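You operate a simulated robot arm through the tools that you are given. There is no shell and no other tool.

You are at the controls of a simulated two-armed robot. One attempt, no reset.

JOB
Put the 12 mm case from blue drawer 1 on the cabinet top.
Fine: the red key unlocks it; leave the drawer shut, key upright, lock pressed in.

The check looks at the end state, three seconds after you hand in, the way a careful person would. Anything else that was tipped, shoved, dropped, spilled or broken makes it a failure.

ROBOT AND FRAMES
Two 7-joint arms with fingered hands on one trunk that stands fixed in place. Base frame: the origin is at the foot of the trunk, x ahead of it, y to its left, z up. Readings come in m, degrees, newtons and seconds.
The left shoulder is at [0.06, 0.138, 0.947], the right one opposite. With the tool pointing down near the work surface each hand reaches from about 0.42 to 0.92 m from the base axis, measured 20 degrees to its own side. Payload 4 kg a hand.
The TCP of each hand is the grasp point between the finger pads, 0.036 m short of the fingertips. In the tool frame z runs along the fingers and y along their closing line. The gripper opens to 0.12 m; its body begins 0.042 m behind the TCP. The gripper is a hand of 5 fingers: y runs from the thumb to the fingers, the wrist lies at [-0.015, -0.109, -0.2] in the tool frame.
Orientation is that of the tool frame in the base frame, as a unit quaternion [x, y, z, w]. With the fingers straight down and the wrist toward the robot, the tool's x, y and z point along [0, 1, 0], [1, 0, 0] and [0, 0, -1] of the base frame.

CONTROLS
- The arms move only by the tool nudge_tool. It takes "left_rows", "right_rows" or both (then of equal length, played together; a hand with none holds still); each is text: rows parted by semicolons, each of 6 numbers parted by spaces: the shift along the tool's x, y, z in m, then the turn, a rotation vector about the tool's x, y, z in degrees. In form: dx dy dz wx wy wz; .... A call has 1 to 20 rows; each row is the pose to reach, as a shift and turn from the pose commanded when the call began, along the tool's axes at that moment. Rows are played at 5 a second. More than 0.05 m and 8.6 degrees between two rows, and nothing of the call is played. Where a pose cannot be reached the arm comes as near as it can. A force on the tool above 40 N (or 10 N above the force at the start of the call, whichever is more), or a blocked arm, ends the call early, and 0.2 s more pass. In this call time passes only in rows, and 0.2 s behind the last. The reply holds the time, the measured pose of the TCP, the force on the tool along the base axes, the opening and the grip force, in the units named above and with some noise, with the torque about the TCP (base axes, N m) and any sound that the robot's microphone picked up.
- Cameras (640 x 400 px; columns grow to the right, rows downward): "scene" is now at [0.0427, -0.0239, 1.5692]; the picture's right is [-0.32, -0.95, 0.00], its down [-0.72, 0.24, -0.65] and it looks along [0.62, -0.20, -0.76] (base axes); focal length 277 px, centre (320, 200). "left" rides on the left gripper at [-0.069, -0.079, -0.131] in its tool frame; the picture's right is [-0.78, -0.29, 0.55], its down [0.55, -0.73, 0.40] and it looks along [0.29, 0.61, 0.74] (tool axes); focal length 222 px, centre (320, 200). "right" rides on the right gripper at [0.069, -0.079, -0.131] in its tool frame; the picture's right is [-0.78, 0.29, -0.55], its down [-0.55, -0.73, 0.40] and it looks along [-0.29, 0.61, 0.74] (tool axes); focal length 222 px, centre (320, 200). There is no depth. A picture from a camera that has moved, and an enlarged one, comes with that camera's place and axes in the base frame and with its lens.
- camera(camera): a new picture of that camera. The clock stands still meanwhile.
- move_column(by): slides the trunk up (or, below 0, down) by that many m; the arms and the scene camera ride with it, the base frame stays. It gives what a move gives, with no picture.
- curl_fingers(index, middle, ring, little, thumb_bend, thumb_turn, hand): sets how far each is bent, from 0 (flat) to 1 (curled in); at 0.3 the hand is open as for a grip, at 0.7 the pads meet at the TCP. One left out holds its place. A second passes; each finger stops where it meets its share of the squeeze, and holds until it gets a number again. It is the only way to open and close the hand. It gives what a move gives, with no picture; readings hold the bend of each and the force on index, middle, ring, little, thumb and palm. thumb_turn goes from beside the hand (0) to across from the fingers (1), as for a grip.
- pan_tilt(pan, tilt): turns the head with the scene camera to pan (to the left, within 86 degrees either way) and tilt (down, from -29 to 69), counted from straight ahead of the robot. It gives what a move gives.
- zoom(camera, box): a new picture of the part [left, top, right, bottom] of that camera's present view, enlarged. The clock stands still meanwhile.
- close_job(): hands the job in; it is judged then, once.

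Nothing tells you positions but the pictures and the camera data. Unless the task says otherwise, let go and move clear before handing in.

The tools are called after ">>>" as a command line: name --argument value ..., lists and objects as JSON in quotes. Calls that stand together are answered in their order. nudge_tool: Moves the arms, as the interface text tells. Its arguments: {"type":"object","properties":{"left_rows":{"type":"string"},"right_rows":{"type":"string"}},"required":[]} The other tools are called the same way: move_column (by) moves the trunk up or down; curl_fingers (index, middle, ring, little, thumb_bend, thumb_turn, hand) moves the fingers one by one; pan_tilt (pan, tilt) turns the head that bears the scene camera; camera (camera) takes a picture; zoom (camera, box) takes an enlarged picture of a part of a camera's view; close_job () hands the job in.

At the start:

```text
time_s: 0.0
left_tcp_pos: [0.5884, 0.1332, 1.2603]
left_orientation: [0.707, 0.708, -0.001, 0.0]
left_contact_force: [1.6, -0.6, 0.5]
left_wrist_torque: [-0.05, -0.01, 0.0]
left_finger_gap: 0.1197
left_finger_force: 0.0
left_shape: jaw
left_bend: [0.3, 0.3, 0.3, 0.3, 0.3, 0.97]
left_finger forces: [0.1, 0.0, 0.0, 0.0, 0.1, 0.0]
right_tcp_pos: [0.5434, -0.2778, 1.256]
right_orientation: [0.708, 0.707, 0.0, 0.0]
right_contact_force: [-0.2, 0.4, -0.4]
right_wrist_torque: [0.0, 0.01, 0.0]
right_finger_gap: 0.12
right_finger_force: 0.1
right_shape: jaw
right_bend: [0.3, 0.3, 0.3, 0.3, 0.3, 0.97]
right_finger forces: [0.1, 0.0, 0.1, 0.0, 0.0, 0.1]
trunk travel left (down, up): [-0.525, 0.065]
head pan, tilt (commanded): [-18.4, 49.6]
```

scene: 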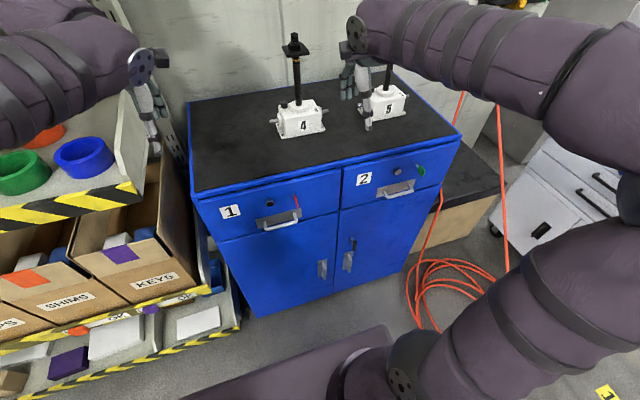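
right: 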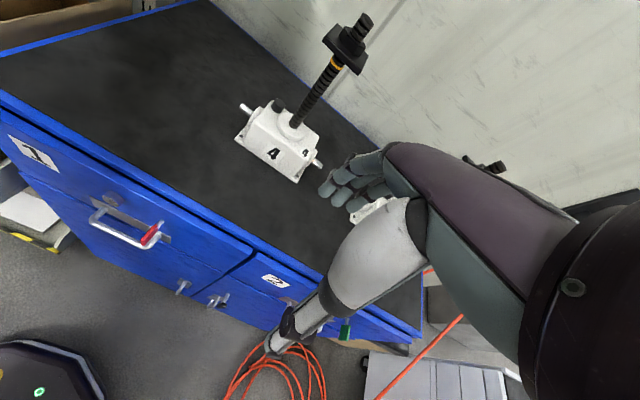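
left: 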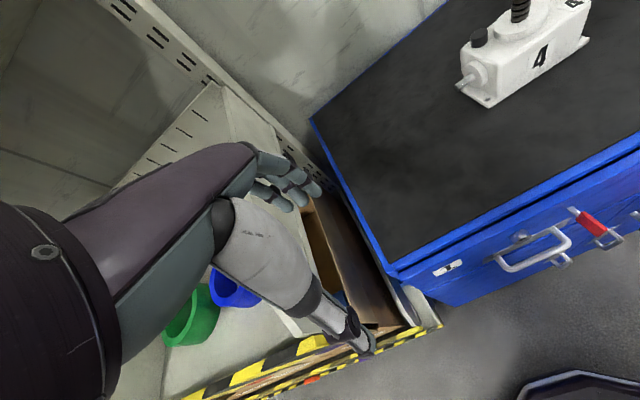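

I see a blue cabinet with drawers 1 and 2; drawer 1 has a lock, a pull handle and something red (likely the red key) beside it. I'll enlarge the views first to understand the lock and key before moving.

>>> zoom --camera "scene" --box '[200, 160, 340, 248]'

>>> zoom --camera "scene" --box '[330, 130, 470, 218]'

>>> zoom --camera "right" --box '[60, 160, 220, 260]'

>>> zoom --camera "left" --box '[420, 180, 640, 318]'

```text
4.55 times, centred on (270, 204) of scene
camera zoom: at [0.0427, -0.0239, 1.5692], right [-0.32, -0.95, 0.0], down [-0.72, 0.24, -0.65], along [0.62, -0.2, -0.76], focal length 1258 px, centre (547, 182)
```

zoom: 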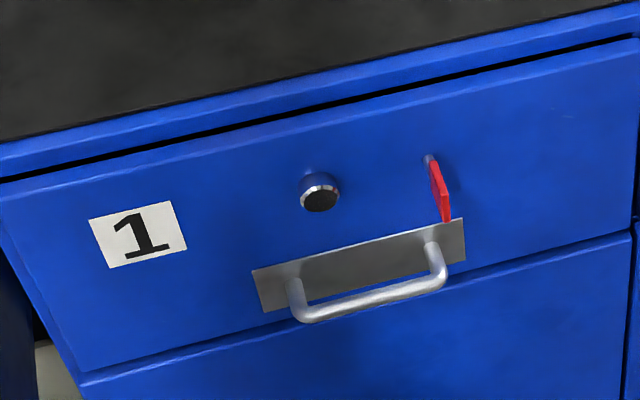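

```text
4.55 times, centred on (400, 174) of scene
camera zoom: at [0.0427, -0.0239, 1.5692], right [-0.32, -0.95, 0.0], down [-0.72, 0.24, -0.65], along [0.62, -0.2, -0.76], focal length 1258 px, centre (-44, 318)
```

zoom: 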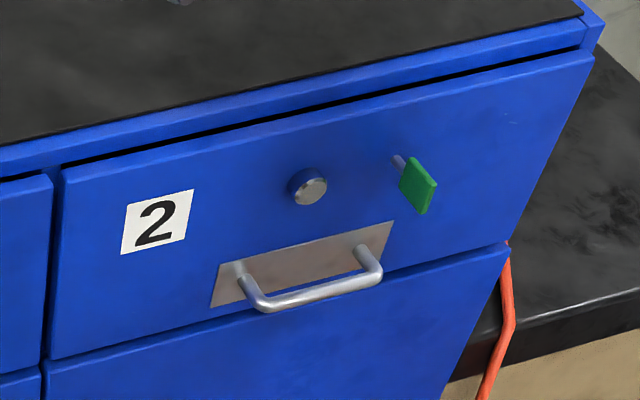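

```text
4.00 times, centred on (140, 210) of right
camera zoom: at [0.4633, -0.208, 1.3862], right [0.29, -0.79, 0.55], down [-0.74, -0.55, -0.4], along [0.61, -0.29, -0.74], focal length 888 px, centre (1040, 160)
```

zoom: 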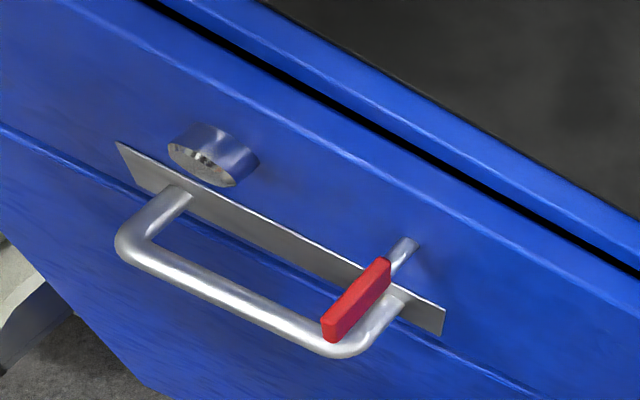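

```text
2.90 times, centred on (530, 249) of left
camera zoom: at [0.5089, 0.0639, 1.3916], right [-0.29, -0.78, -0.55], down [-0.73, 0.55, -0.4], along [0.61, 0.29, -0.74], focal length 644 px, centre (-289, 58)
```

zoom: 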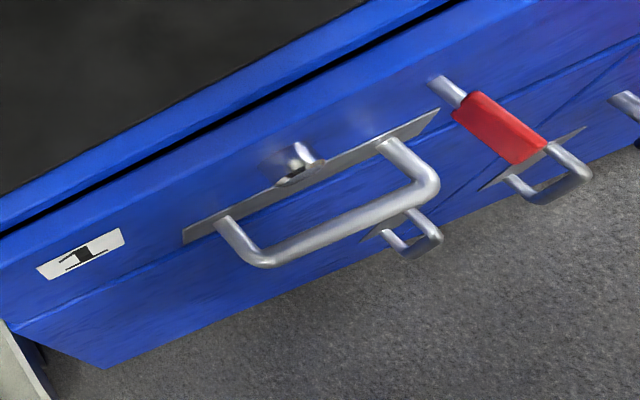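

Triangulating from the three pictures, the drawer-1 plunger lock is near [0.58, -0.05, 0.944], the red key near [0.59→0.55, -0.122, 0.944], and the handle bar near z≈0.87, with the drawer face at x≈0.592. I'll zoom further on the key and lock for detail.

>>> zoom --camera "scene" --box '[262, 190, 310, 220]'

>>> zoom --camera "right" --box '[95, 185, 175, 255]'

>>> zoom --camera "left" --box '[550, 195, 630, 245]'

>>> zoom --camera "left" --box '[490, 215, 570, 265]'

>>> zoom --camera "scene" --box '[180, 20, 480, 207]'

```text
13.33 times, centred on (286, 205) of scene
camera zoom: at [0.0427, -0.0239, 1.5692], right [-0.32, -0.95, 0.0], down [-0.72, 0.24, -0.65], along [0.62, -0.2, -0.76], focal length 3692 px, centre (773, 133)
```

zoom: 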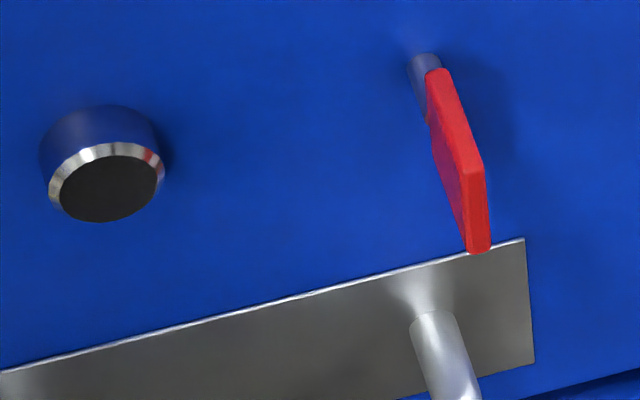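

```text
5.71 times, centred on (135, 220) of right
camera zoom: at [0.4633, -0.208, 1.3862], right [0.29, -0.79, 0.55], down [-0.74, -0.55, -0.4], along [0.61, -0.29, -0.74], focal length 1269 px, centre (1377, 86)
```

zoom: 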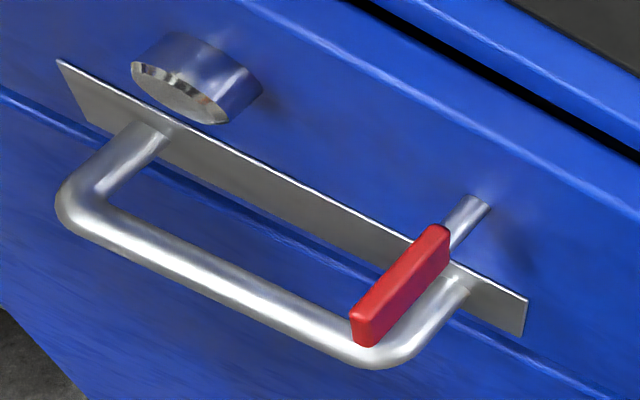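

```text
8.00 times, centred on (590, 220) of left
camera zoom: at [0.5089, 0.0639, 1.3916], right [-0.29, -0.78, -0.55], down [-0.73, 0.55, -0.4], along [0.61, 0.29, -0.74], focal length 1777 px, centre (-1840, 40)
```

zoom: 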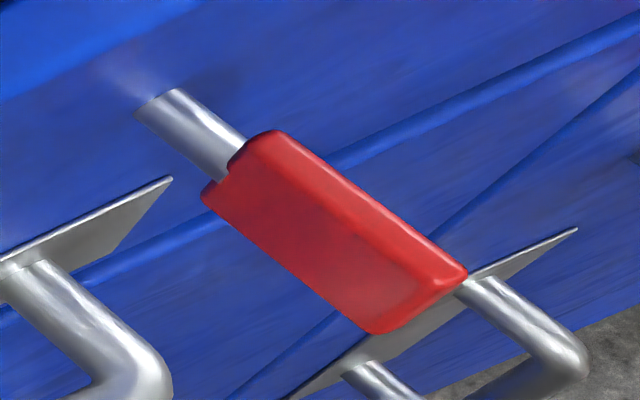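

```text
8.00 times, centred on (530, 240) of left
camera zoom: at [0.5089, 0.0639, 1.3916], right [-0.29, -0.78, -0.55], down [-0.73, 0.55, -0.4], along [0.61, 0.29, -0.74], focal length 1777 px, centre (-1360, -120)
```

zoom: 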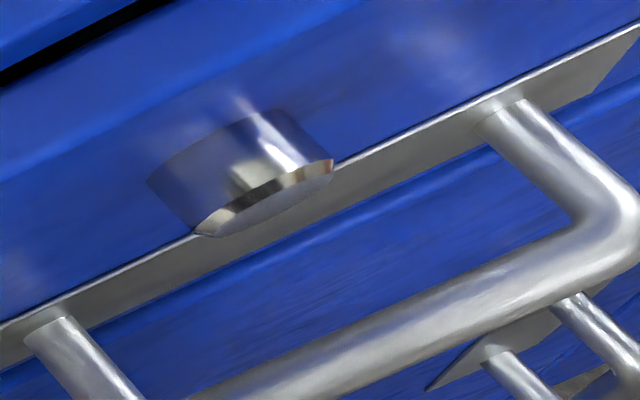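

```text
2.13 times, centred on (330, 114) of scene
camera zoom: at [0.0427, -0.0239, 1.5692], right [-0.32, -0.95, 0.0], down [-0.72, 0.24, -0.65], along [0.62, -0.2, -0.76], focal length 591 px, centre (299, 384)
```

zoom: 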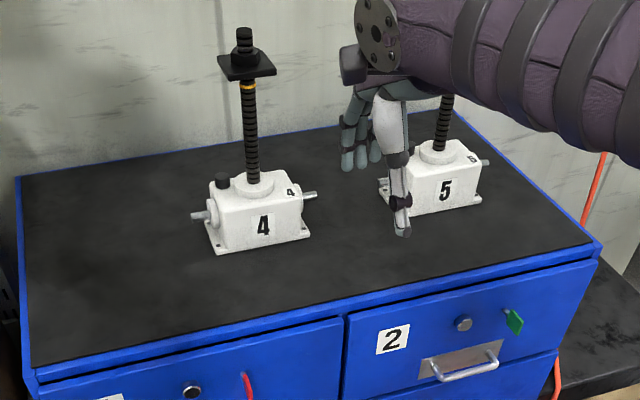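

The key bow is a vertical red plate about 30 mm deep and 27 mm tall on a stem, at y≈-0.122, z≈0.942. The plunger face is at x≈0.582. Before I swing the right arm I'll look around for obstacles near it.

>>> pan_tilt --pan -60 --tilt 40

>>> camera --camera "scene"

>>> pan_tilt --pan 35 --tilt 45

>>> camera --camera "scene"

>>> pan_tilt --pan -10 --tilt 55

>>> camera --camera "scene"

```text
time_s: 1.1
left_tcp_pos: [0.5882, 0.1338, 1.2608]
left_orientation: [0.707, 0.707, 0.0, 0.0]
left_contact_force: [0.2, 0.7, -0.2]
left_wrist_torque: [0.02, 0.01, -0.01]
left_finger_gap: 0.1198
left_finger_force: 0.0
left_shape: jaw
left_bend: [0.3, 0.3, 0.3, 0.3, 0.3, 0.97]
left_finger forces: [0.0, 0.0, 0.0, 0.0, 0.0, 0.0]
right_tcp_pos: [0.5451, -0.2776, 1.2547]
right_orientation: [0.708, 0.707, 0.0, 0.0]
right_contact_force: [0.0, 0.8, 0.3]
right_wrist_torque: [0.02, -0.02, -0.01]
right_finger_gap: 0.1195
right_finger_force: 0.1
right_shape: jaw
right_bend: [0.3, 0.3, 0.3, 0.3, 0.3, 0.97]
right_finger forces: [0.0, 0.1, 0.0, 0.0, 0.0, 0.1]
trunk travel left (down, up): [-0.525, 0.065]
head pan, tilt (commanded): [-60.0, 40.0]
```

```text
taken
camera scene: at [0.0118, -0.073, 1.5827], right [-0.87, -0.5, 0.0], down [-0.32, 0.56, -0.77], along [0.38, -0.66, -0.64], focal length 277 px, centre (320, 200)
```

scene: 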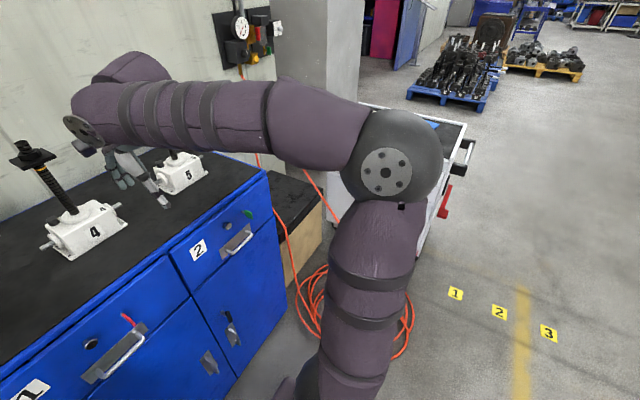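

```text
time_s: 2.8
left_tcp_pos: [0.588, 0.1337, 1.261]
left_orientation: [0.707, 0.708, 0.0, -0.001]
left_contact_force: [0.3, -0.2, -0.1]
left_wrist_torque: [-0.01, 0.0, 0.01]
left_finger_gap: 0.1197
left_finger_force: 0.0
left_shape: jaw
left_bend: [0.3, 0.3, 0.3, 0.3, 0.3, 0.97]
left_finger forces: [0.0, 0.1, 0.0, 0.0, 0.0, 0.1]
right_tcp_pos: [0.5433, -0.277, 1.2546]
right_orientation: [0.708, 0.706, 0.0, 0.0]
right_contact_force: [0.7, 0.2, 0.3]
right_wrist_torque: [0.0, 0.01, 0.0]
right_finger_gap: 0.1197
right_finger_force: 0.1
right_shape: jaw
right_bend: [0.3, 0.3, 0.3, 0.3, 0.3, 0.97]
right_finger forces: [0.1, 0.0, 0.1, 0.0, 0.1, 0.0]
trunk travel left (down, up): [-0.525, 0.065]
head pan, tilt (commanded): [35.0, 45.0]
```

```text
taken
camera scene: at [0.0359, 0.0472, 1.5755], right [0.57, -0.82, 0.0], down [-0.58, -0.4, -0.71], along [0.58, 0.41, -0.71], focal length 277 px, centre (320, 200)
```

scene: 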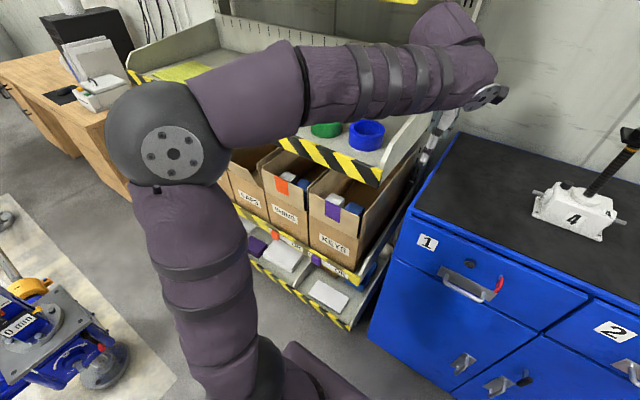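

```text
time_s: 3.9
left_tcp_pos: [0.5888, 0.1344, 1.2594]
left_orientation: [0.707, 0.707, 0.0, 0.0]
left_contact_force: [0.1, 0.9, -0.3]
left_wrist_torque: [-0.03, 0.0, -0.01]
left_finger_gap: 0.1194
left_finger_force: 0.0
left_shape: jaw
left_bend: [0.3, 0.3, 0.3, 0.3, 0.3, 0.97]
left_finger forces: [0.0, 0.0, 0.1, 0.1, 0.1, 0.0]
right_tcp_pos: [0.543, -0.2765, 1.2548]
right_orientation: [0.708, 0.706, 0.0, 0.0]
right_contact_force: [0.0, 0.2, -1.0]
right_wrist_torque: [0.02, 0.0, 0.01]
right_finger_gap: 0.1196
right_finger_force: 0.1
right_shape: jaw
right_bend: [0.3, 0.3, 0.3, 0.3, 0.3, 0.97]
right_finger forces: [0.1, 0.0, 0.0, 0.1, 0.1, 0.0]
trunk travel left (down, up): [-0.525, 0.065]
head pan, tilt (commanded): [-10.0, 55.0]
```

```text
taken
camera scene: at [0.0403, -0.0119, 1.5621], right [-0.17, -0.98, 0.0], down [-0.81, 0.14, -0.57], along [0.56, -0.1, -0.82], focal length 277 px, centre (320, 200)
```

scene: 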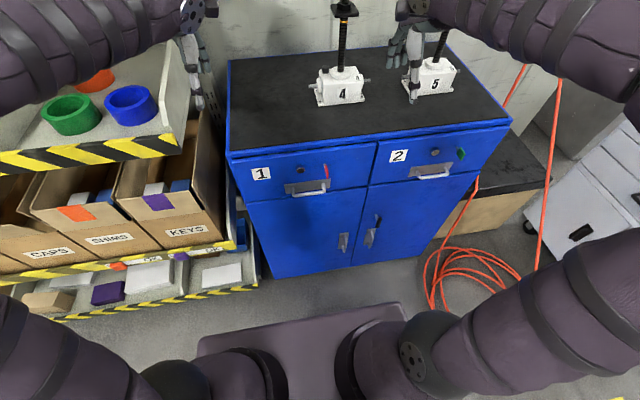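

The surroundings are clear, with the elbows out to the sides. I'll try turning the right hand in free space so the fingers point forward, palm to the left (tool x up), pulled slightly back from the cabinet.

>>> nudge_tool --right_rows "0.0052 -0.0029 0.0037 -4.62 4.62 4.62; 0.0104 -0.0058 0.0075 -9.24 9.24 9.24; 0.0156 -0.0087 0.0112 -13.86 13.86 13.86; 0.0207 -0.0116 0.0149 -18.48 18.48 18.48; 0.0259 -0.0145 0.0187 -23.09 23.09 23.09; 0.0311 -0.0174 0.0224 -27.71 27.71 27.71; 0.0363 -0.0203 0.0261 -32.33 32.33 32.33; 0.0415 -0.0231 0.0299 -36.95 36.95 36.95; 0.0467 -0.026 0.0336 -41.57 41.57 41.57; 0.0519 -0.0289 0.0373 -46.19 46.19 46.19; 0.0571 -0.0318 0.0411 -50.81 50.81 50.81; 0.0622 -0.0347 0.0448 -55.43 55.43 55.43; 0.0674 -0.0376 0.0485 -60.04 60.04 60.04; 0.0726 -0.0405 0.0523 -64.66 64.66 64.66; 0.0778 -0.0434 0.056 -69.28 69.28 69.28"

>>> camera --camera "scene"

>>> camera --camera "right"

```text
time_s: 6.2
left_tcp_pos: [0.5886, 0.1333, 1.261]
left_orientation: [0.707, 0.707, 0.001, 0.001]
left_contact_force: [0.4, 0.1, -1.0]
left_wrist_torque: [0.02, -0.01, -0.02]
left_finger_gap: 0.1197
left_finger_force: 0.0
left_shape: jaw
left_bend: [0.3, 0.3, 0.3, 0.3, 0.3, 0.97]
left_finger forces: [0.0, 0.1, 0.0, 0.0, 0.0, 0.1]
right_tcp_pos: [0.5199, -0.2297, 1.1913]
right_orientation: [0.81, 0.242, 0.529, -0.075]
right_contact_force: [0.4, -0.3, 0.4]
right_wrist_torque: [0.0, 0.0, -0.03]
right_finger_gap: 0.1201
right_finger_force: 0.1
right_shape: jaw
right_bend: [0.3, 0.3, 0.3, 0.3, 0.3, 0.97]
right_finger forces: [0.0, 0.1, 0.0, 0.0, 0.1, 0.0]
trunk travel left (down, up): [-0.525, 0.065]
head pan, tilt (commanded): [-10.0, 55.0]
stopped in row 11 (right hand): the arm was blocked; the commanded pose is now the measured one
```

```text
taken
camera scene: at [0.0405, -0.0122, 1.5621], right [-0.17, -0.98, 0.0], down [-0.81, 0.14, -0.57], along [0.56, -0.1, -0.82], focal length 277 px, centre (320, 200)
```

scene: 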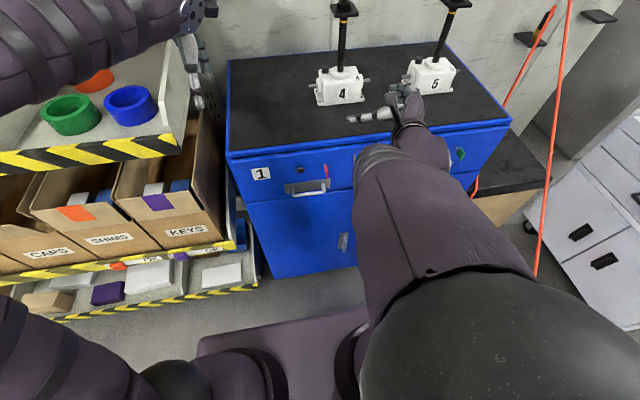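

```text
taken
camera right: at [0.3959, -0.1895, 1.2985], right [-0.56, -0.7, -0.43], down [-0.2, 0.62, -0.76], along [0.8, -0.34, -0.49], focal length 222 px, centre (320, 200)
```

right: 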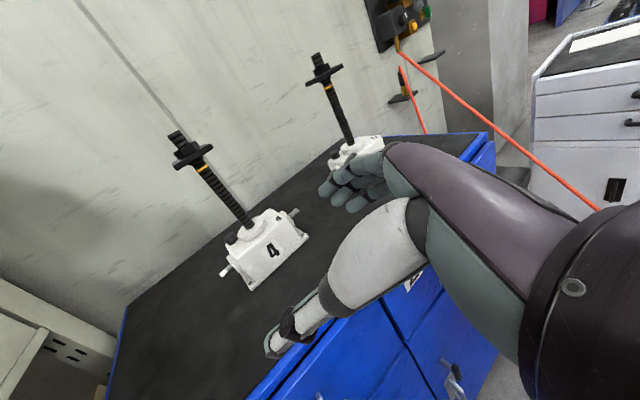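

The arm blocked with its elbow folding up near the head, so a palm-left approach doesn't suit the right arm. I'll undo that turn and then try the mirrored orientation, palm to the right with the elbow out.

>>> nudge_tool --right_rows "0 0 0 4.03 -5.36 -5.04; 0 0 0 8.06 -10.72 -10.08; 0 0 0 12.09 -16.08 -15.12; 0 0 0 16.12 -21.44 -20.16; 0 0 0 20.15 -26.8 -25.2; 0 0 0 24.18 -32.16 -30.24; 0 0 0 28.21 -37.52 -35.28; 0 0 0 32.24 -42.88 -40.32; 0 0 0 36.27 -48.24 -45.36; 0 0 0 40.3 -53.6 -50.4"

>>> camera --camera "scene"

```text
time_s: 8.4
left_tcp_pos: [0.5896, 0.1323, 1.2608]
left_orientation: [0.707, 0.707, 0.0, 0.0]
left_contact_force: [-0.4, -0.6, -0.4]
left_wrist_torque: [0.04, 0.01, -0.01]
left_finger_gap: 0.1196
left_finger_force: 0.1
left_shape: jaw
left_bend: [0.3, 0.3, 0.3, 0.3, 0.3, 0.97]
left_finger forces: [0.0, 0.1, 0.0, 0.0, 0.1, 0.0]
right_tcp_pos: [0.5214, -0.2293, 1.1912]
right_orientation: [0.706, 0.708, 0.001, 0.001]
right_contact_force: [0.2, 0.1, 0.6]
right_wrist_torque: [0.01, -0.02, -0.01]
right_finger_gap: 0.1198
right_finger_force: 0.1
right_shape: jaw
right_bend: [0.3, 0.3, 0.3, 0.3, 0.3, 0.97]
right_finger forces: [0.1, 0.0, 0.0, 0.0, 0.0, 0.1]
trunk travel left (down, up): [-0.525, 0.065]
head pan, tilt (commanded): [-10.0, 55.0]
```

```text
taken
camera scene: at [0.0407, -0.0122, 1.562], right [-0.17, -0.98, 0.0], down [-0.81, 0.14, -0.57], along [0.56, -0.1, -0.82], focal length 277 px, centre (320, 200)
```

scene: 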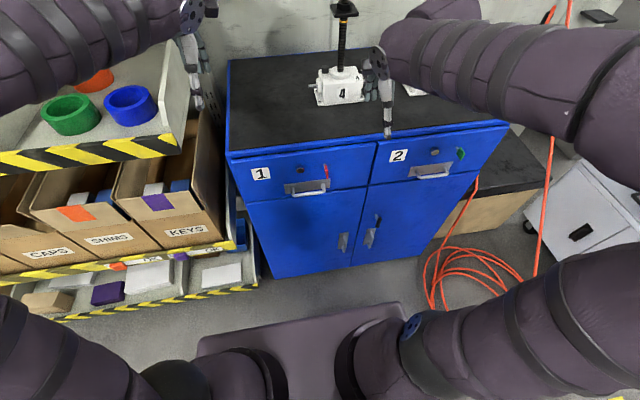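

Back at the reference orientation. Now I'll try the palm-right orientation (tool x down, y left, z forward) in free space.

>>> nudge_tool --right_rows "0 0 0 -4.62 -4.62 -4.62; 0 0 0 -9.24 -9.24 -9.24; 0 0 0 -13.86 -13.86 -13.86; 0 0 0 -18.48 -18.48 -18.48; 0 0 0 -23.09 -23.09 -23.09; 0 0 0 -27.71 -27.71 -27.71; 0 0 0 -32.33 -32.33 -32.33; 0 0 0 -36.95 -36.95 -36.95; 0 0 0 -41.57 -41.57 -41.57; 0 0 0 -46.19 -46.19 -46.19; 0 0 0 -50.81 -50.81 -50.81; 0 0 0 -55.43 -55.43 -55.43; 0 0 0 -60.04 -60.04 -60.04; 0 0 0 -64.66 -64.66 -64.66; 0 0 0 -69.28 -69.28 -69.28"

>>> camera --camera "scene"

>>> camera --camera "right"

```text
time_s: 11.6
left_tcp_pos: [0.5884, 0.1328, 1.261]
left_orientation: [0.708, 0.706, 0.0, 0.0]
left_contact_force: [0.7, -0.7, -0.1]
left_wrist_torque: [-0.01, 0.0, 0.04]
left_finger_gap: 0.1196
left_finger_force: 0.1
left_shape: jaw
left_bend: [0.3, 0.3, 0.3, 0.3, 0.3, 0.97]
left_finger forces: [0.1, 0.1, 0.0, 0.0, 0.0, 0.0]
right_tcp_pos: [0.5213, -0.2293, 1.1903]
right_orientation: [0.0, 0.707, 0.001, 0.707]
right_contact_force: [0.2, -0.1, -0.5]
right_wrist_torque: [-0.04, 0.0, -0.02]
right_finger_gap: 0.1198
right_finger_force: 0.0
right_shape: jaw
right_bend: [0.3, 0.3, 0.3, 0.3, 0.3, 0.97]
right_finger forces: [0.1, 0.0, 0.1, 0.0, 0.1, 0.0]
trunk travel left (down, up): [-0.525, 0.065]
head pan, tilt (commanded): [-10.0, 55.0]
```

```text
taken
camera scene: at [0.0411, -0.0127, 1.562], right [-0.17, -0.98, 0.0], down [-0.81, 0.14, -0.57], along [0.56, -0.1, -0.82], focal length 277 px, centre (320, 200)
```

scene: 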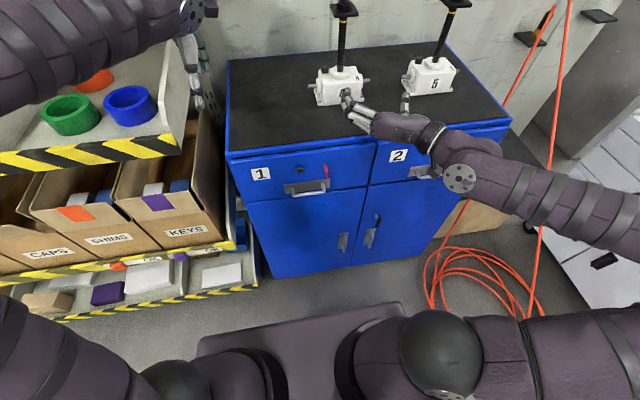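

```text
taken
camera right: at [0.3888, -0.3099, 1.1208], right [-0.55, 0.29, 0.78], down [0.4, -0.74, 0.55], along [0.74, 0.61, 0.29], focal length 222 px, centre (320, 200)
```

right: 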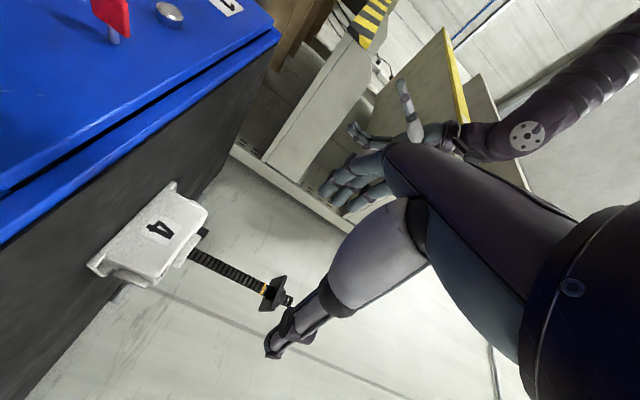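

The palm-right orientation is fully reachable. I'll pull the left arm back and up out of the way, shift the right hand in line with the key but short of the cabinet, then lower the trunk so the arm keeps this comfortable posture at key height.

>>> nudge_tool --left_rows "-0.004 -0.0316 -0.02 0 0 0; -0.008 -0.0632 -0.04 0 0 0; -0.012 -0.0948 -0.06 0 0 0; -0.016 -0.1264 -0.08 0 0 0; -0.02 -0.158 -0.1 0 0 0" --right_rows "0 0.0214 -0.01 0 0 0; 0 0.0428 -0.02 0 0 0; 0 0.0642 -0.03 0 0 0; 0 0.0856 -0.04 0 0 0; 0 0.107 -0.05 0 0 0"

>>> camera --camera "scene"

```text
time_s: 12.8
left_tcp_pos: [0.4297, 0.1142, 1.3607]
left_orientation: [0.707, 0.707, 0.0, -0.001]
left_contact_force: [0.4, -0.2, -0.3]
left_wrist_torque: [0.0, -0.01, -0.01]
left_finger_gap: 0.1197
left_finger_force: 0.1
left_shape: jaw
left_bend: [0.3, 0.3, 0.3, 0.3, 0.3, 0.97]
left_finger forces: [0.1, 0.0, 0.0, 0.0, 0.0, 0.0]
right_tcp_pos: [0.4755, -0.1225, 1.1955]
right_orientation: [-0.001, 0.708, 0.001, 0.706]
right_contact_force: [0.4, 0.1, 0.1]
right_wrist_torque: [-0.05, -0.04, -0.01]
right_finger_gap: 0.1197
right_finger_force: 0.0
right_shape: jaw
right_bend: [0.3, 0.3, 0.3, 0.3, 0.3, 0.97]
right_finger forces: [0.0, 0.0, 0.0, 0.0, 0.1, 0.0]
right hand out of reach, approached as far as the arm can: row 5
trunk travel left (down, up): [-0.525, 0.065]
head pan, tilt (commanded): [-10.0, 55.0]
```

```text
taken
camera scene: at [0.0395, -0.0112, 1.5621], right [-0.17, -0.98, 0.0], down [-0.81, 0.14, -0.57], along [0.57, -0.1, -0.82], focal length 277 px, centre (320, 200)
```

scene: 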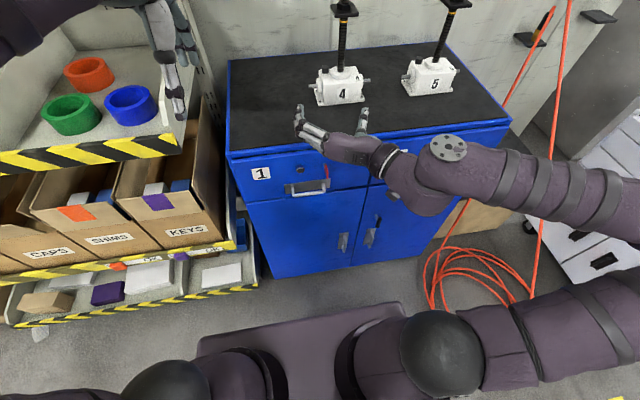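

Right hand is in line with the key at x≈0.476 (near its retract limit), with clear space below. I'll lower the trunk by 0.25 m.

>>> move_column --by -0.25

>>> camera --camera "scene"

>>> camera --camera "right"

>>> camera --camera "left"

```text
time_s: 15.4
left_tcp_pos: [0.4305, 0.1137, 1.1103]
left_orientation: [0.708, 0.707, 0.0, -0.001]
left_contact_force: [-0.8, 0.2, -1.1]
left_wrist_torque: [-0.02, 0.01, 0.03]
left_finger_gap: 0.12
left_finger_force: 0.1
left_shape: jaw
left_bend: [0.3, 0.3, 0.3, 0.3, 0.3, 0.97]
left_finger forces: [0.0, 0.1, 0.0, 0.0, 0.0, 0.0]
right_tcp_pos: [0.4768, -0.1227, 0.947]
right_orientation: [0.0, 0.707, 0.001, 0.707]
right_contact_force: [0.3, -0.1, 0.4]
right_wrist_torque: [0.02, 0.05, 0.01]
right_finger_gap: 0.12
right_finger_force: 0.1
right_shape: jaw
right_bend: [0.3, 0.3, 0.3, 0.3, 0.3, 0.97]
right_finger forces: [0.0, 0.1, 0.0, 0.1, 0.0, 0.0]
trunk travel left (down, up): [-0.275, 0.315]
head pan, tilt (commanded): [-10.0, 55.0]
```

```text
taken
camera scene: at [0.0401, -0.012, 1.3121], right [-0.17, -0.98, 0.0], down [-0.81, 0.14, -0.57], along [0.56, -0.1, -0.82], focal length 277 px, centre (320, 200)
```

scene: 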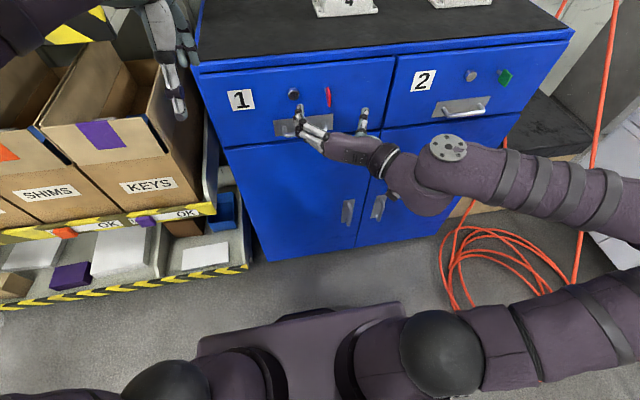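

```text
taken
camera right: at [0.3444, -0.203, 0.8758], right [-0.55, 0.29, 0.78], down [0.4, -0.74, 0.55], along [0.74, 0.61, 0.29], focal length 222 px, centre (320, 200)
```

right: 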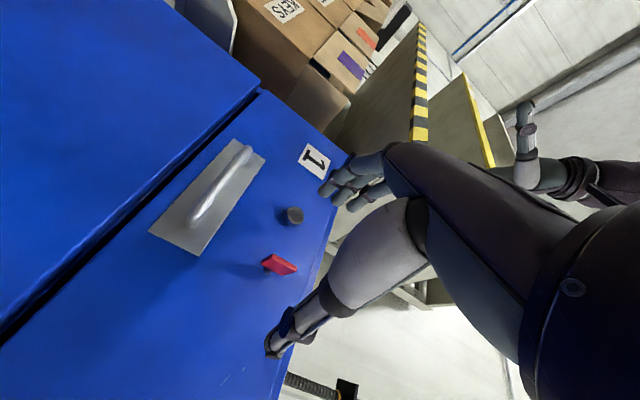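

```text
taken
camera left: at [0.3512, 0.0428, 1.2412], right [-0.29, -0.78, -0.55], down [-0.73, 0.55, -0.4], along [0.61, 0.29, -0.74], focal length 222 px, centre (320, 200)
```

left: 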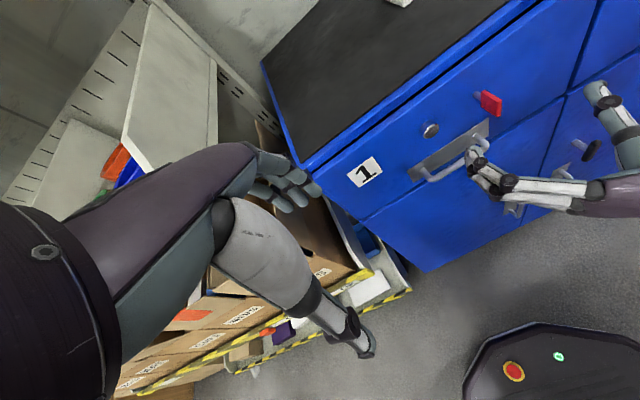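

The left camera now gives a good side view of the key and right hand. I'll pre-close the right fingers halfway to see how they converge before advancing on the key.

>>> curl_fingers --hand "right" --index 0.5 --middle 0.5 --ring 0.5 --little 0.5 --thumb_bend 0.5 --thumb_turn 1.0

>>> zoom --camera "scene" --box '[240, 60, 432, 180]'

>>> zoom --camera "left" --box '[400, 60, 640, 210]'

>>> zoom --camera "right" --box '[180, 120, 440, 380]'

```text
time_s: 16.4
left_tcp_pos: [0.4309, 0.1136, 1.1105]
left_orientation: [0.708, 0.706, 0.0, 0.0]
left_contact_force: [-0.1, 0.5, 0.0]
left_wrist_torque: [-0.01, 0.02, -0.01]
left_finger_gap: 0.1199
left_finger_force: 0.0
left_shape: jaw
left_bend: [0.3, 0.3, 0.3, 0.3, 0.3, 0.97]
left_finger forces: [0.1, 0.1, 0.1, 0.0, 0.1, 0.1]
right_tcp_pos: [0.4774, -0.1221, 0.9461]
right_orientation: [0.0, 0.707, 0.002, 0.707]
right_contact_force: [-1.0, -0.7, 0.9]
right_wrist_torque: [-0.01, 0.0, 0.0]
right_finger_gap: 0.0603
right_finger_force: 0.1
right_shape: fingers
right_bend: [0.5, 0.5, 0.5, 0.5, 0.5, 1.0]
right_finger forces: [0.1, 0.0, 0.1, 0.0, 0.1, 0.0]
trunk travel left (down, up): [-0.275, 0.315]
head pan, tilt (commanded): [-10.0, 55.0]
```

```text
3.33 times, centred on (336, 120) of scene
camera zoom: at [0.0402, -0.012, 1.3121], right [-0.17, -0.98, 0.0], down [-0.81, 0.14, -0.57], along [0.56, -0.1, -0.82], focal length 923 px, centre (267, 467)
```

zoom: 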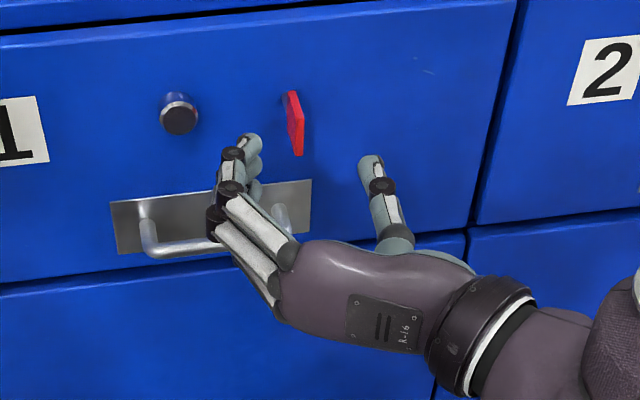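

```text
2.67 times, centred on (520, 135) of left
camera zoom: at [0.3512, 0.0427, 1.2411], right [-0.29, -0.78, -0.55], down [-0.73, 0.55, -0.4], along [0.61, 0.29, -0.74], focal length 592 px, centre (-213, 373)
```

zoom: 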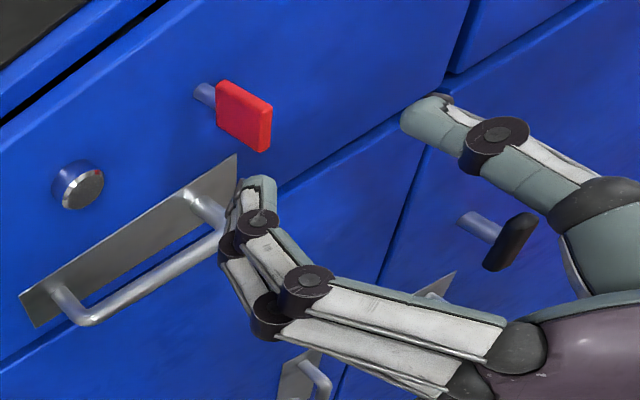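

```text
1.54 times, centred on (310, 250) of right
camera zoom: at [0.3444, -0.2031, 0.8757], right [-0.55, 0.29, 0.78], down [0.4, -0.74, 0.55], along [0.74, 0.61, 0.29], focal length 342 px, centre (335, 123)
```

zoom: 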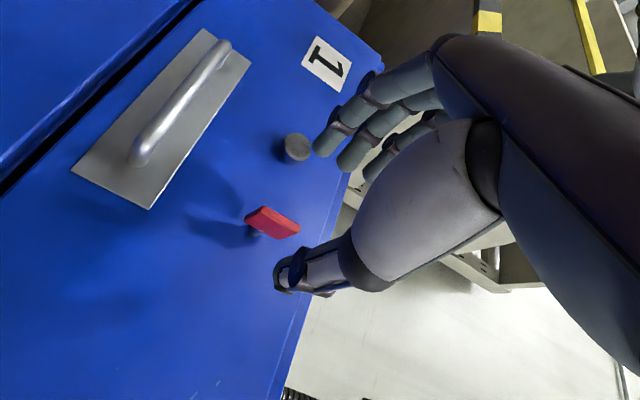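

The fingertips straddle the key line correctly (thumb tip ≈[0.510, -0.158, 0.945], fingers near y≈-0.09). I'll advance partway toward the key and check the reading.

>>> nudge_tool --right_rows "0 0 0.012 0 0 0; 0 0 0.024 0 0 0; 0 0 0.036 0 0 0"

>>> zoom --camera "scene" --box '[240, 60, 432, 180]'

>>> zoom --camera "left" --box '[400, 60, 640, 210]'

```text
time_s: 17.2
left_tcp_pos: [0.4297, 0.1133, 1.1095]
left_orientation: [0.708, 0.706, 0.0, 0.0]
left_contact_force: [0.4, -0.2, 0.3]
left_wrist_torque: [0.0, 0.02, 0.01]
left_finger_gap: 0.1198
left_finger_force: 0.0
left_shape: jaw
left_bend: [0.3, 0.3, 0.3, 0.3, 0.3, 0.97]
left_finger forces: [0.1, 0.0, 0.0, 0.0, 0.0, 0.1]
right_tcp_pos: [0.5125, -0.124, 0.9463]
right_orientation: [0.0, 0.706, 0.001, 0.708]
right_contact_force: [-0.4, -0.2, 0.7]
right_wrist_torque: [0.0, 0.04, -0.04]
right_finger_gap: 0.06
right_finger_force: 0.1
right_shape: fingers
right_bend: [0.5, 0.5, 0.5, 0.5, 0.5, 1.0]
right_finger forces: [0.0, 0.0, 0.1, 0.1, 0.0, 0.0]
trunk travel left (down, up): [-0.275, 0.315]
head pan, tilt (commanded): [-10.0, 55.0]
```

```text
3.33 times, centred on (336, 120) of scene
camera zoom: at [0.0402, -0.012, 1.312], right [-0.17, -0.98, 0.0], down [-0.81, 0.14, -0.57], along [0.56, -0.1, -0.82], focal length 923 px, centre (267, 467)
```

zoom: 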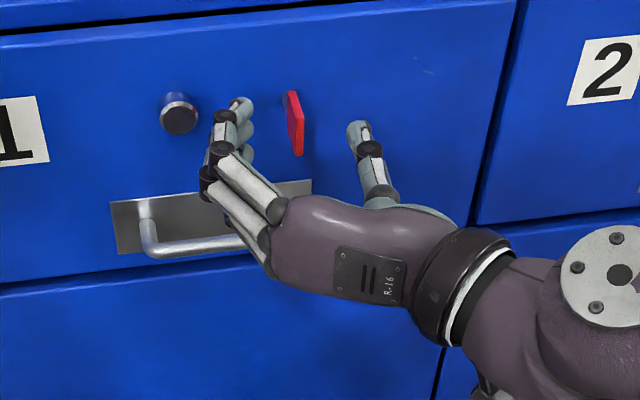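

```text
2.67 times, centred on (520, 135) of left
camera zoom: at [0.3513, 0.0428, 1.2411], right [-0.29, -0.78, -0.55], down [-0.73, 0.55, -0.4], along [0.61, 0.29, -0.74], focal length 592 px, centre (-213, 373)
```

zoom: 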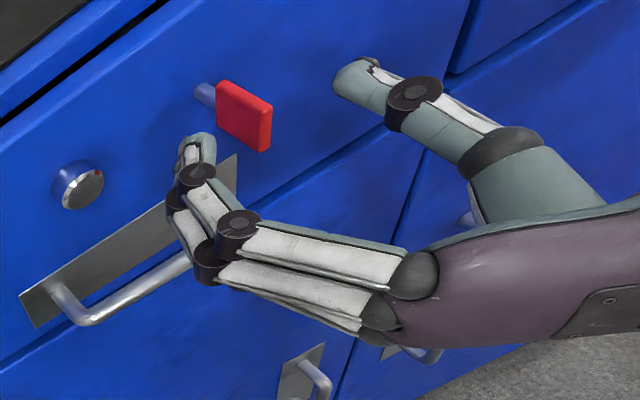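

I'm lined up, with the middle and ring fingers level with the bow. I'll advance to straddle the bow and drop 4 mm to centre on it.

>>> nudge_tool --right_rows "0.002 0.001 0.012 0 0 0; 0.004 0.0015 0.024 0 0 0; 0.004 0.0015 0.033 0 0 0"

>>> zoom --camera "scene" --box '[260, 60, 388, 140]'

>>> zoom --camera "left" --box '[430, 70, 574, 160]'

>>> zoom --camera "right" --box '[180, 120, 440, 380]'

```text
time_s: 18.0
left_tcp_pos: [0.4313, 0.1124, 1.1107]
left_orientation: [0.708, 0.707, 0.0, 0.0]
left_contact_force: [-0.1, -0.7, 0.2]
left_wrist_torque: [-0.02, 0.0, 0.02]
left_finger_gap: 0.1197
left_finger_force: 0.1
left_shape: jaw
left_bend: [0.3, 0.3, 0.3, 0.3, 0.3, 0.97]
left_finger forces: [0.0, 0.0, 0.0, 0.0, 0.1, 0.0]
right_tcp_pos: [0.5455, -0.12, 0.941]
right_orientation: [0.0, 0.706, 0.002, 0.708]
right_contact_force: [0.3, 0.5, 1.3]
right_wrist_torque: [0.01, 0.0, -0.01]
right_finger_gap: 0.06
right_finger_force: 0.1
right_shape: fingers
right_bend: [0.5, 0.5, 0.5, 0.5, 0.5, 1.0]
right_finger forces: [0.0, 0.0, 0.0, 0.0, 0.1, 0.0]
trunk travel left (down, up): [-0.275, 0.315]
head pan, tilt (commanded): [-10.0, 55.0]
```

```text
5.00 times, centred on (324, 100) of scene
camera zoom: at [0.0402, -0.0119, 1.3121], right [-0.17, -0.98, 0.0], down [-0.81, 0.14, -0.57], along [0.56, -0.1, -0.82], focal length 1384 px, centre (300, 700)
```

zoom: 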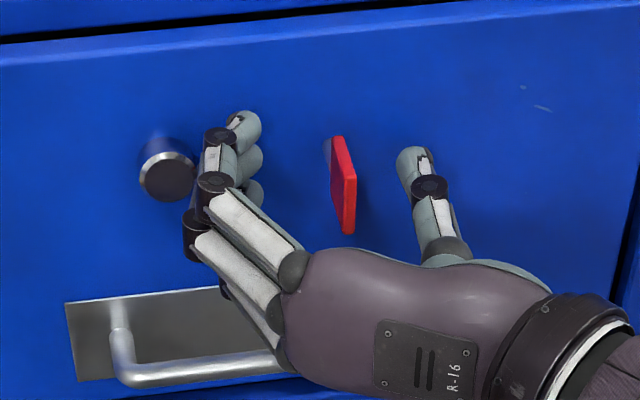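

```text
4.44 times, centred on (502, 115) of left
camera zoom: at [0.3513, 0.0428, 1.2411], right [-0.29, -0.78, -0.55], down [-0.73, 0.55, -0.4], along [0.61, 0.29, -0.74], focal length 987 px, centre (-489, 578)
```

zoom: 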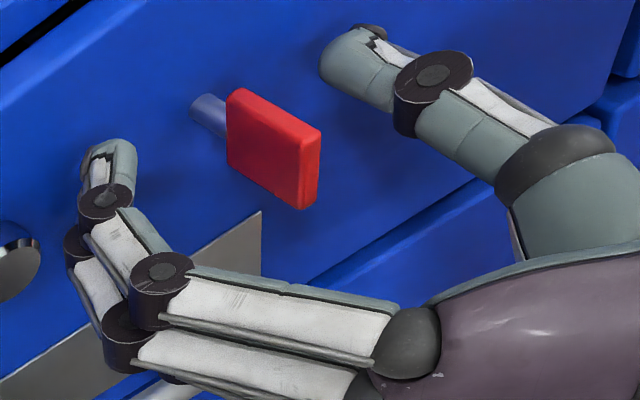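

```text
1.54 times, centred on (310, 250) of right
camera zoom: at [0.4134, -0.2013, 0.8714], right [-0.55, 0.29, 0.78], down [0.4, -0.74, 0.55], along [0.74, 0.61, 0.29], focal length 342 px, centre (335, 123)
```

zoom: 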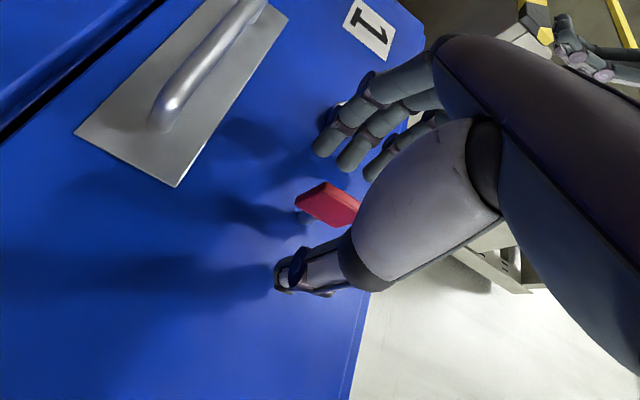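

The bow sits centred between the thumb and the middle/ring fingers. I'll close just those three to pinch it.

>>> curl_fingers --hand "right" --middle 0.8 --ring 0.8 --thumb_bend 0.8

>>> zoom --camera "scene" --box '[260, 60, 388, 140]'

>>> zoom --camera "left" --box '[430, 70, 574, 160]'

>>> zoom --camera "right" --box '[180, 120, 440, 380]'

```text
time_s: 19.0
left_tcp_pos: [0.431, 0.1119, 1.1095]
left_orientation: [0.708, 0.706, 0.0, -0.001]
left_contact_force: [0.7, 0.2, -0.2]
left_wrist_torque: [0.01, 0.02, 0.02]
left_finger_gap: 0.1197
left_finger_force: 0.1
left_shape: jaw
left_bend: [0.3, 0.3, 0.3, 0.3, 0.3, 0.97]
left_finger forces: [0.0, 0.0, 0.0, 0.0, 0.0, 0.0]
right_tcp_pos: [0.5461, -0.1214, 0.9421]
right_orientation: [0.001, 0.706, 0.0, 0.708]
right_contact_force: [2.3, -3.7, 7.5]
right_wrist_torque: [-0.01, -0.32, 0.04]
right_finger_gap: 0.0175
right_finger_force: 13.6
right_shape: fingers
right_bend: [0.5, 0.74, 0.8, 0.5, 0.78, 1.0]
right_finger forces: [0.1, 16.6, 0.0, 0.0, 10.0, 0.1]
trunk travel left (down, up): [-0.275, 0.315]
head pan, tilt (commanded): [-10.0, 55.0]
```

```text
5.00 times, centred on (324, 100) of scene
camera zoom: at [0.0399, -0.0123, 1.3121], right [-0.17, -0.98, 0.0], down [-0.81, 0.14, -0.57], along [0.56, -0.1, -0.82], focal length 1384 px, centre (300, 700)
```

zoom: 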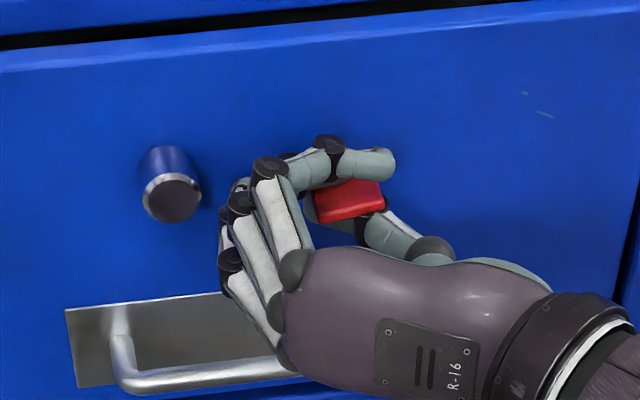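

```text
4.44 times, centred on (502, 115) of left
camera zoom: at [0.351, 0.0425, 1.2413], right [-0.29, -0.78, -0.55], down [-0.73, 0.55, -0.4], along [0.61, 0.29, -0.74], focal length 987 px, centre (-489, 578)
```

zoom: 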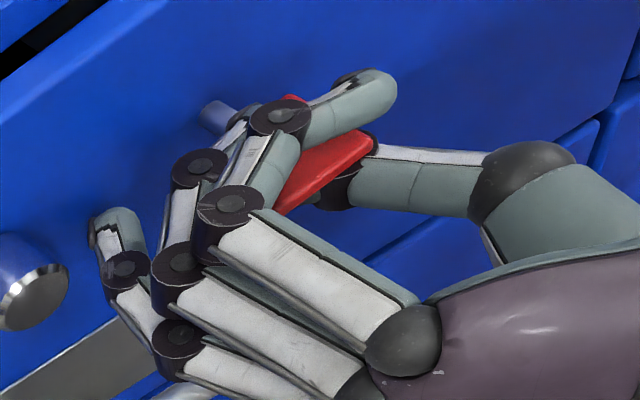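

```text
1.54 times, centred on (310, 250) of right
camera zoom: at [0.4136, -0.2018, 0.872], right [-0.55, 0.29, 0.78], down [0.4, -0.74, 0.55], along [0.74, 0.61, 0.29], focal length 342 px, centre (335, 123)
```

zoom: 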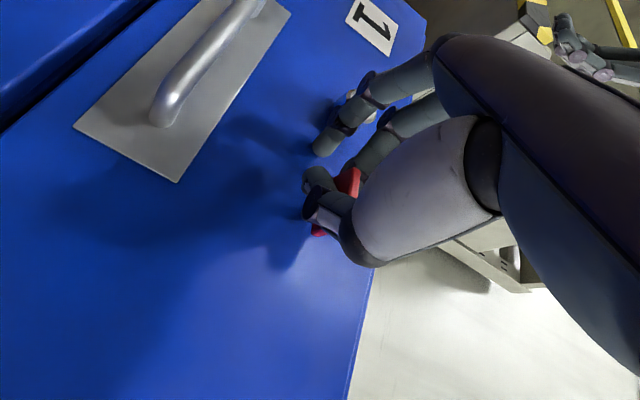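

Closing the pinch turned the key itself: it has swung clockwise, and the plunger appears to have popped outward. I'll open the fingers and look at the key and plunger.

>>> curl_fingers --hand "right" --index 0.45 --middle 0.45 --ring 0.45 --little 0.45 --thumb_bend 0.45

>>> zoom --camera "scene" --box '[260, 60, 388, 140]'

>>> zoom --camera "left" --box '[400, 60, 574, 169]'

```text
time_s: 20.0
left_tcp_pos: [0.43, 0.1121, 1.1093]
left_orientation: [0.708, 0.706, 0.0, 0.001]
left_contact_force: [-0.3, 0.4, -0.8]
left_wrist_torque: [0.0, -0.01, 0.01]
left_finger_gap: 0.1198
left_finger_force: 0.1
left_shape: jaw
left_bend: [0.3, 0.3, 0.3, 0.3, 0.3, 0.97]
left_finger forces: [0.1, 0.1, 0.0, 0.0, 0.1, 0.0]
right_tcp_pos: [0.5467, -0.1222, 0.9403]
right_orientation: [-0.001, 0.707, 0.002, 0.707]
right_contact_force: [-1.8, -1.2, -0.3]
right_wrist_torque: [0.0, 0.0, 0.07]
right_finger_gap: 0.0742
right_finger_force: 0.7
right_shape: fingers
right_bend: [0.45, 0.46, 0.45, 0.45, 0.45, 0.99]
right_finger forces: [0.0, 1.9, 0.0, 0.0, 0.0, 0.0]
trunk travel left (down, up): [-0.275, 0.315]
head pan, tilt (commanded): [-10.0, 55.0]
```

```text
5.00 times, centred on (324, 100) of scene
camera zoom: at [0.04, -0.0121, 1.3121], right [-0.17, -0.98, 0.0], down [-0.81, 0.14, -0.57], along [0.56, -0.1, -0.82], focal length 1384 px, centre (300, 700)
```

zoom: 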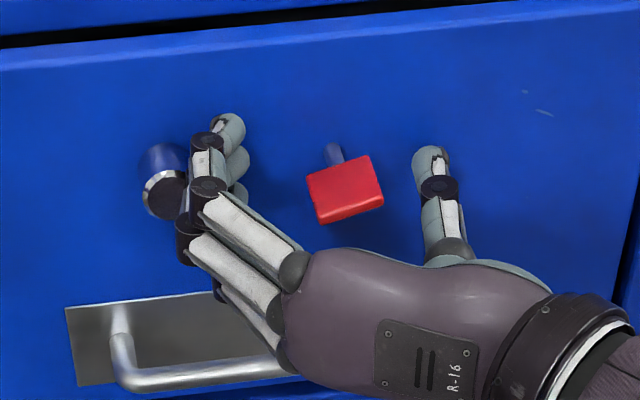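

```text
3.67 times, centred on (487, 114) of left
camera zoom: at [0.3511, 0.0426, 1.2412], right [-0.29, -0.78, -0.55], down [-0.73, 0.55, -0.4], along [0.61, 0.29, -0.74], focal length 815 px, centre (-293, 514)
```

zoom: 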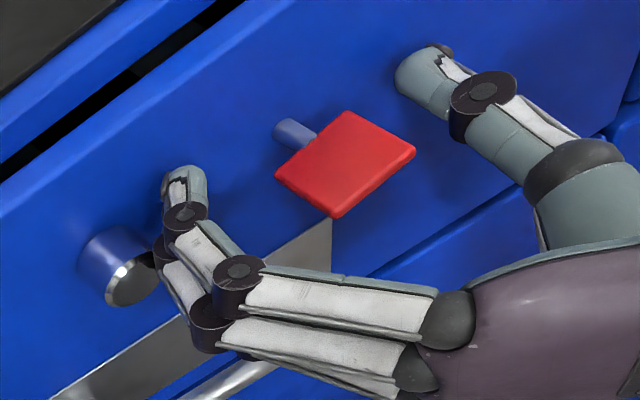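

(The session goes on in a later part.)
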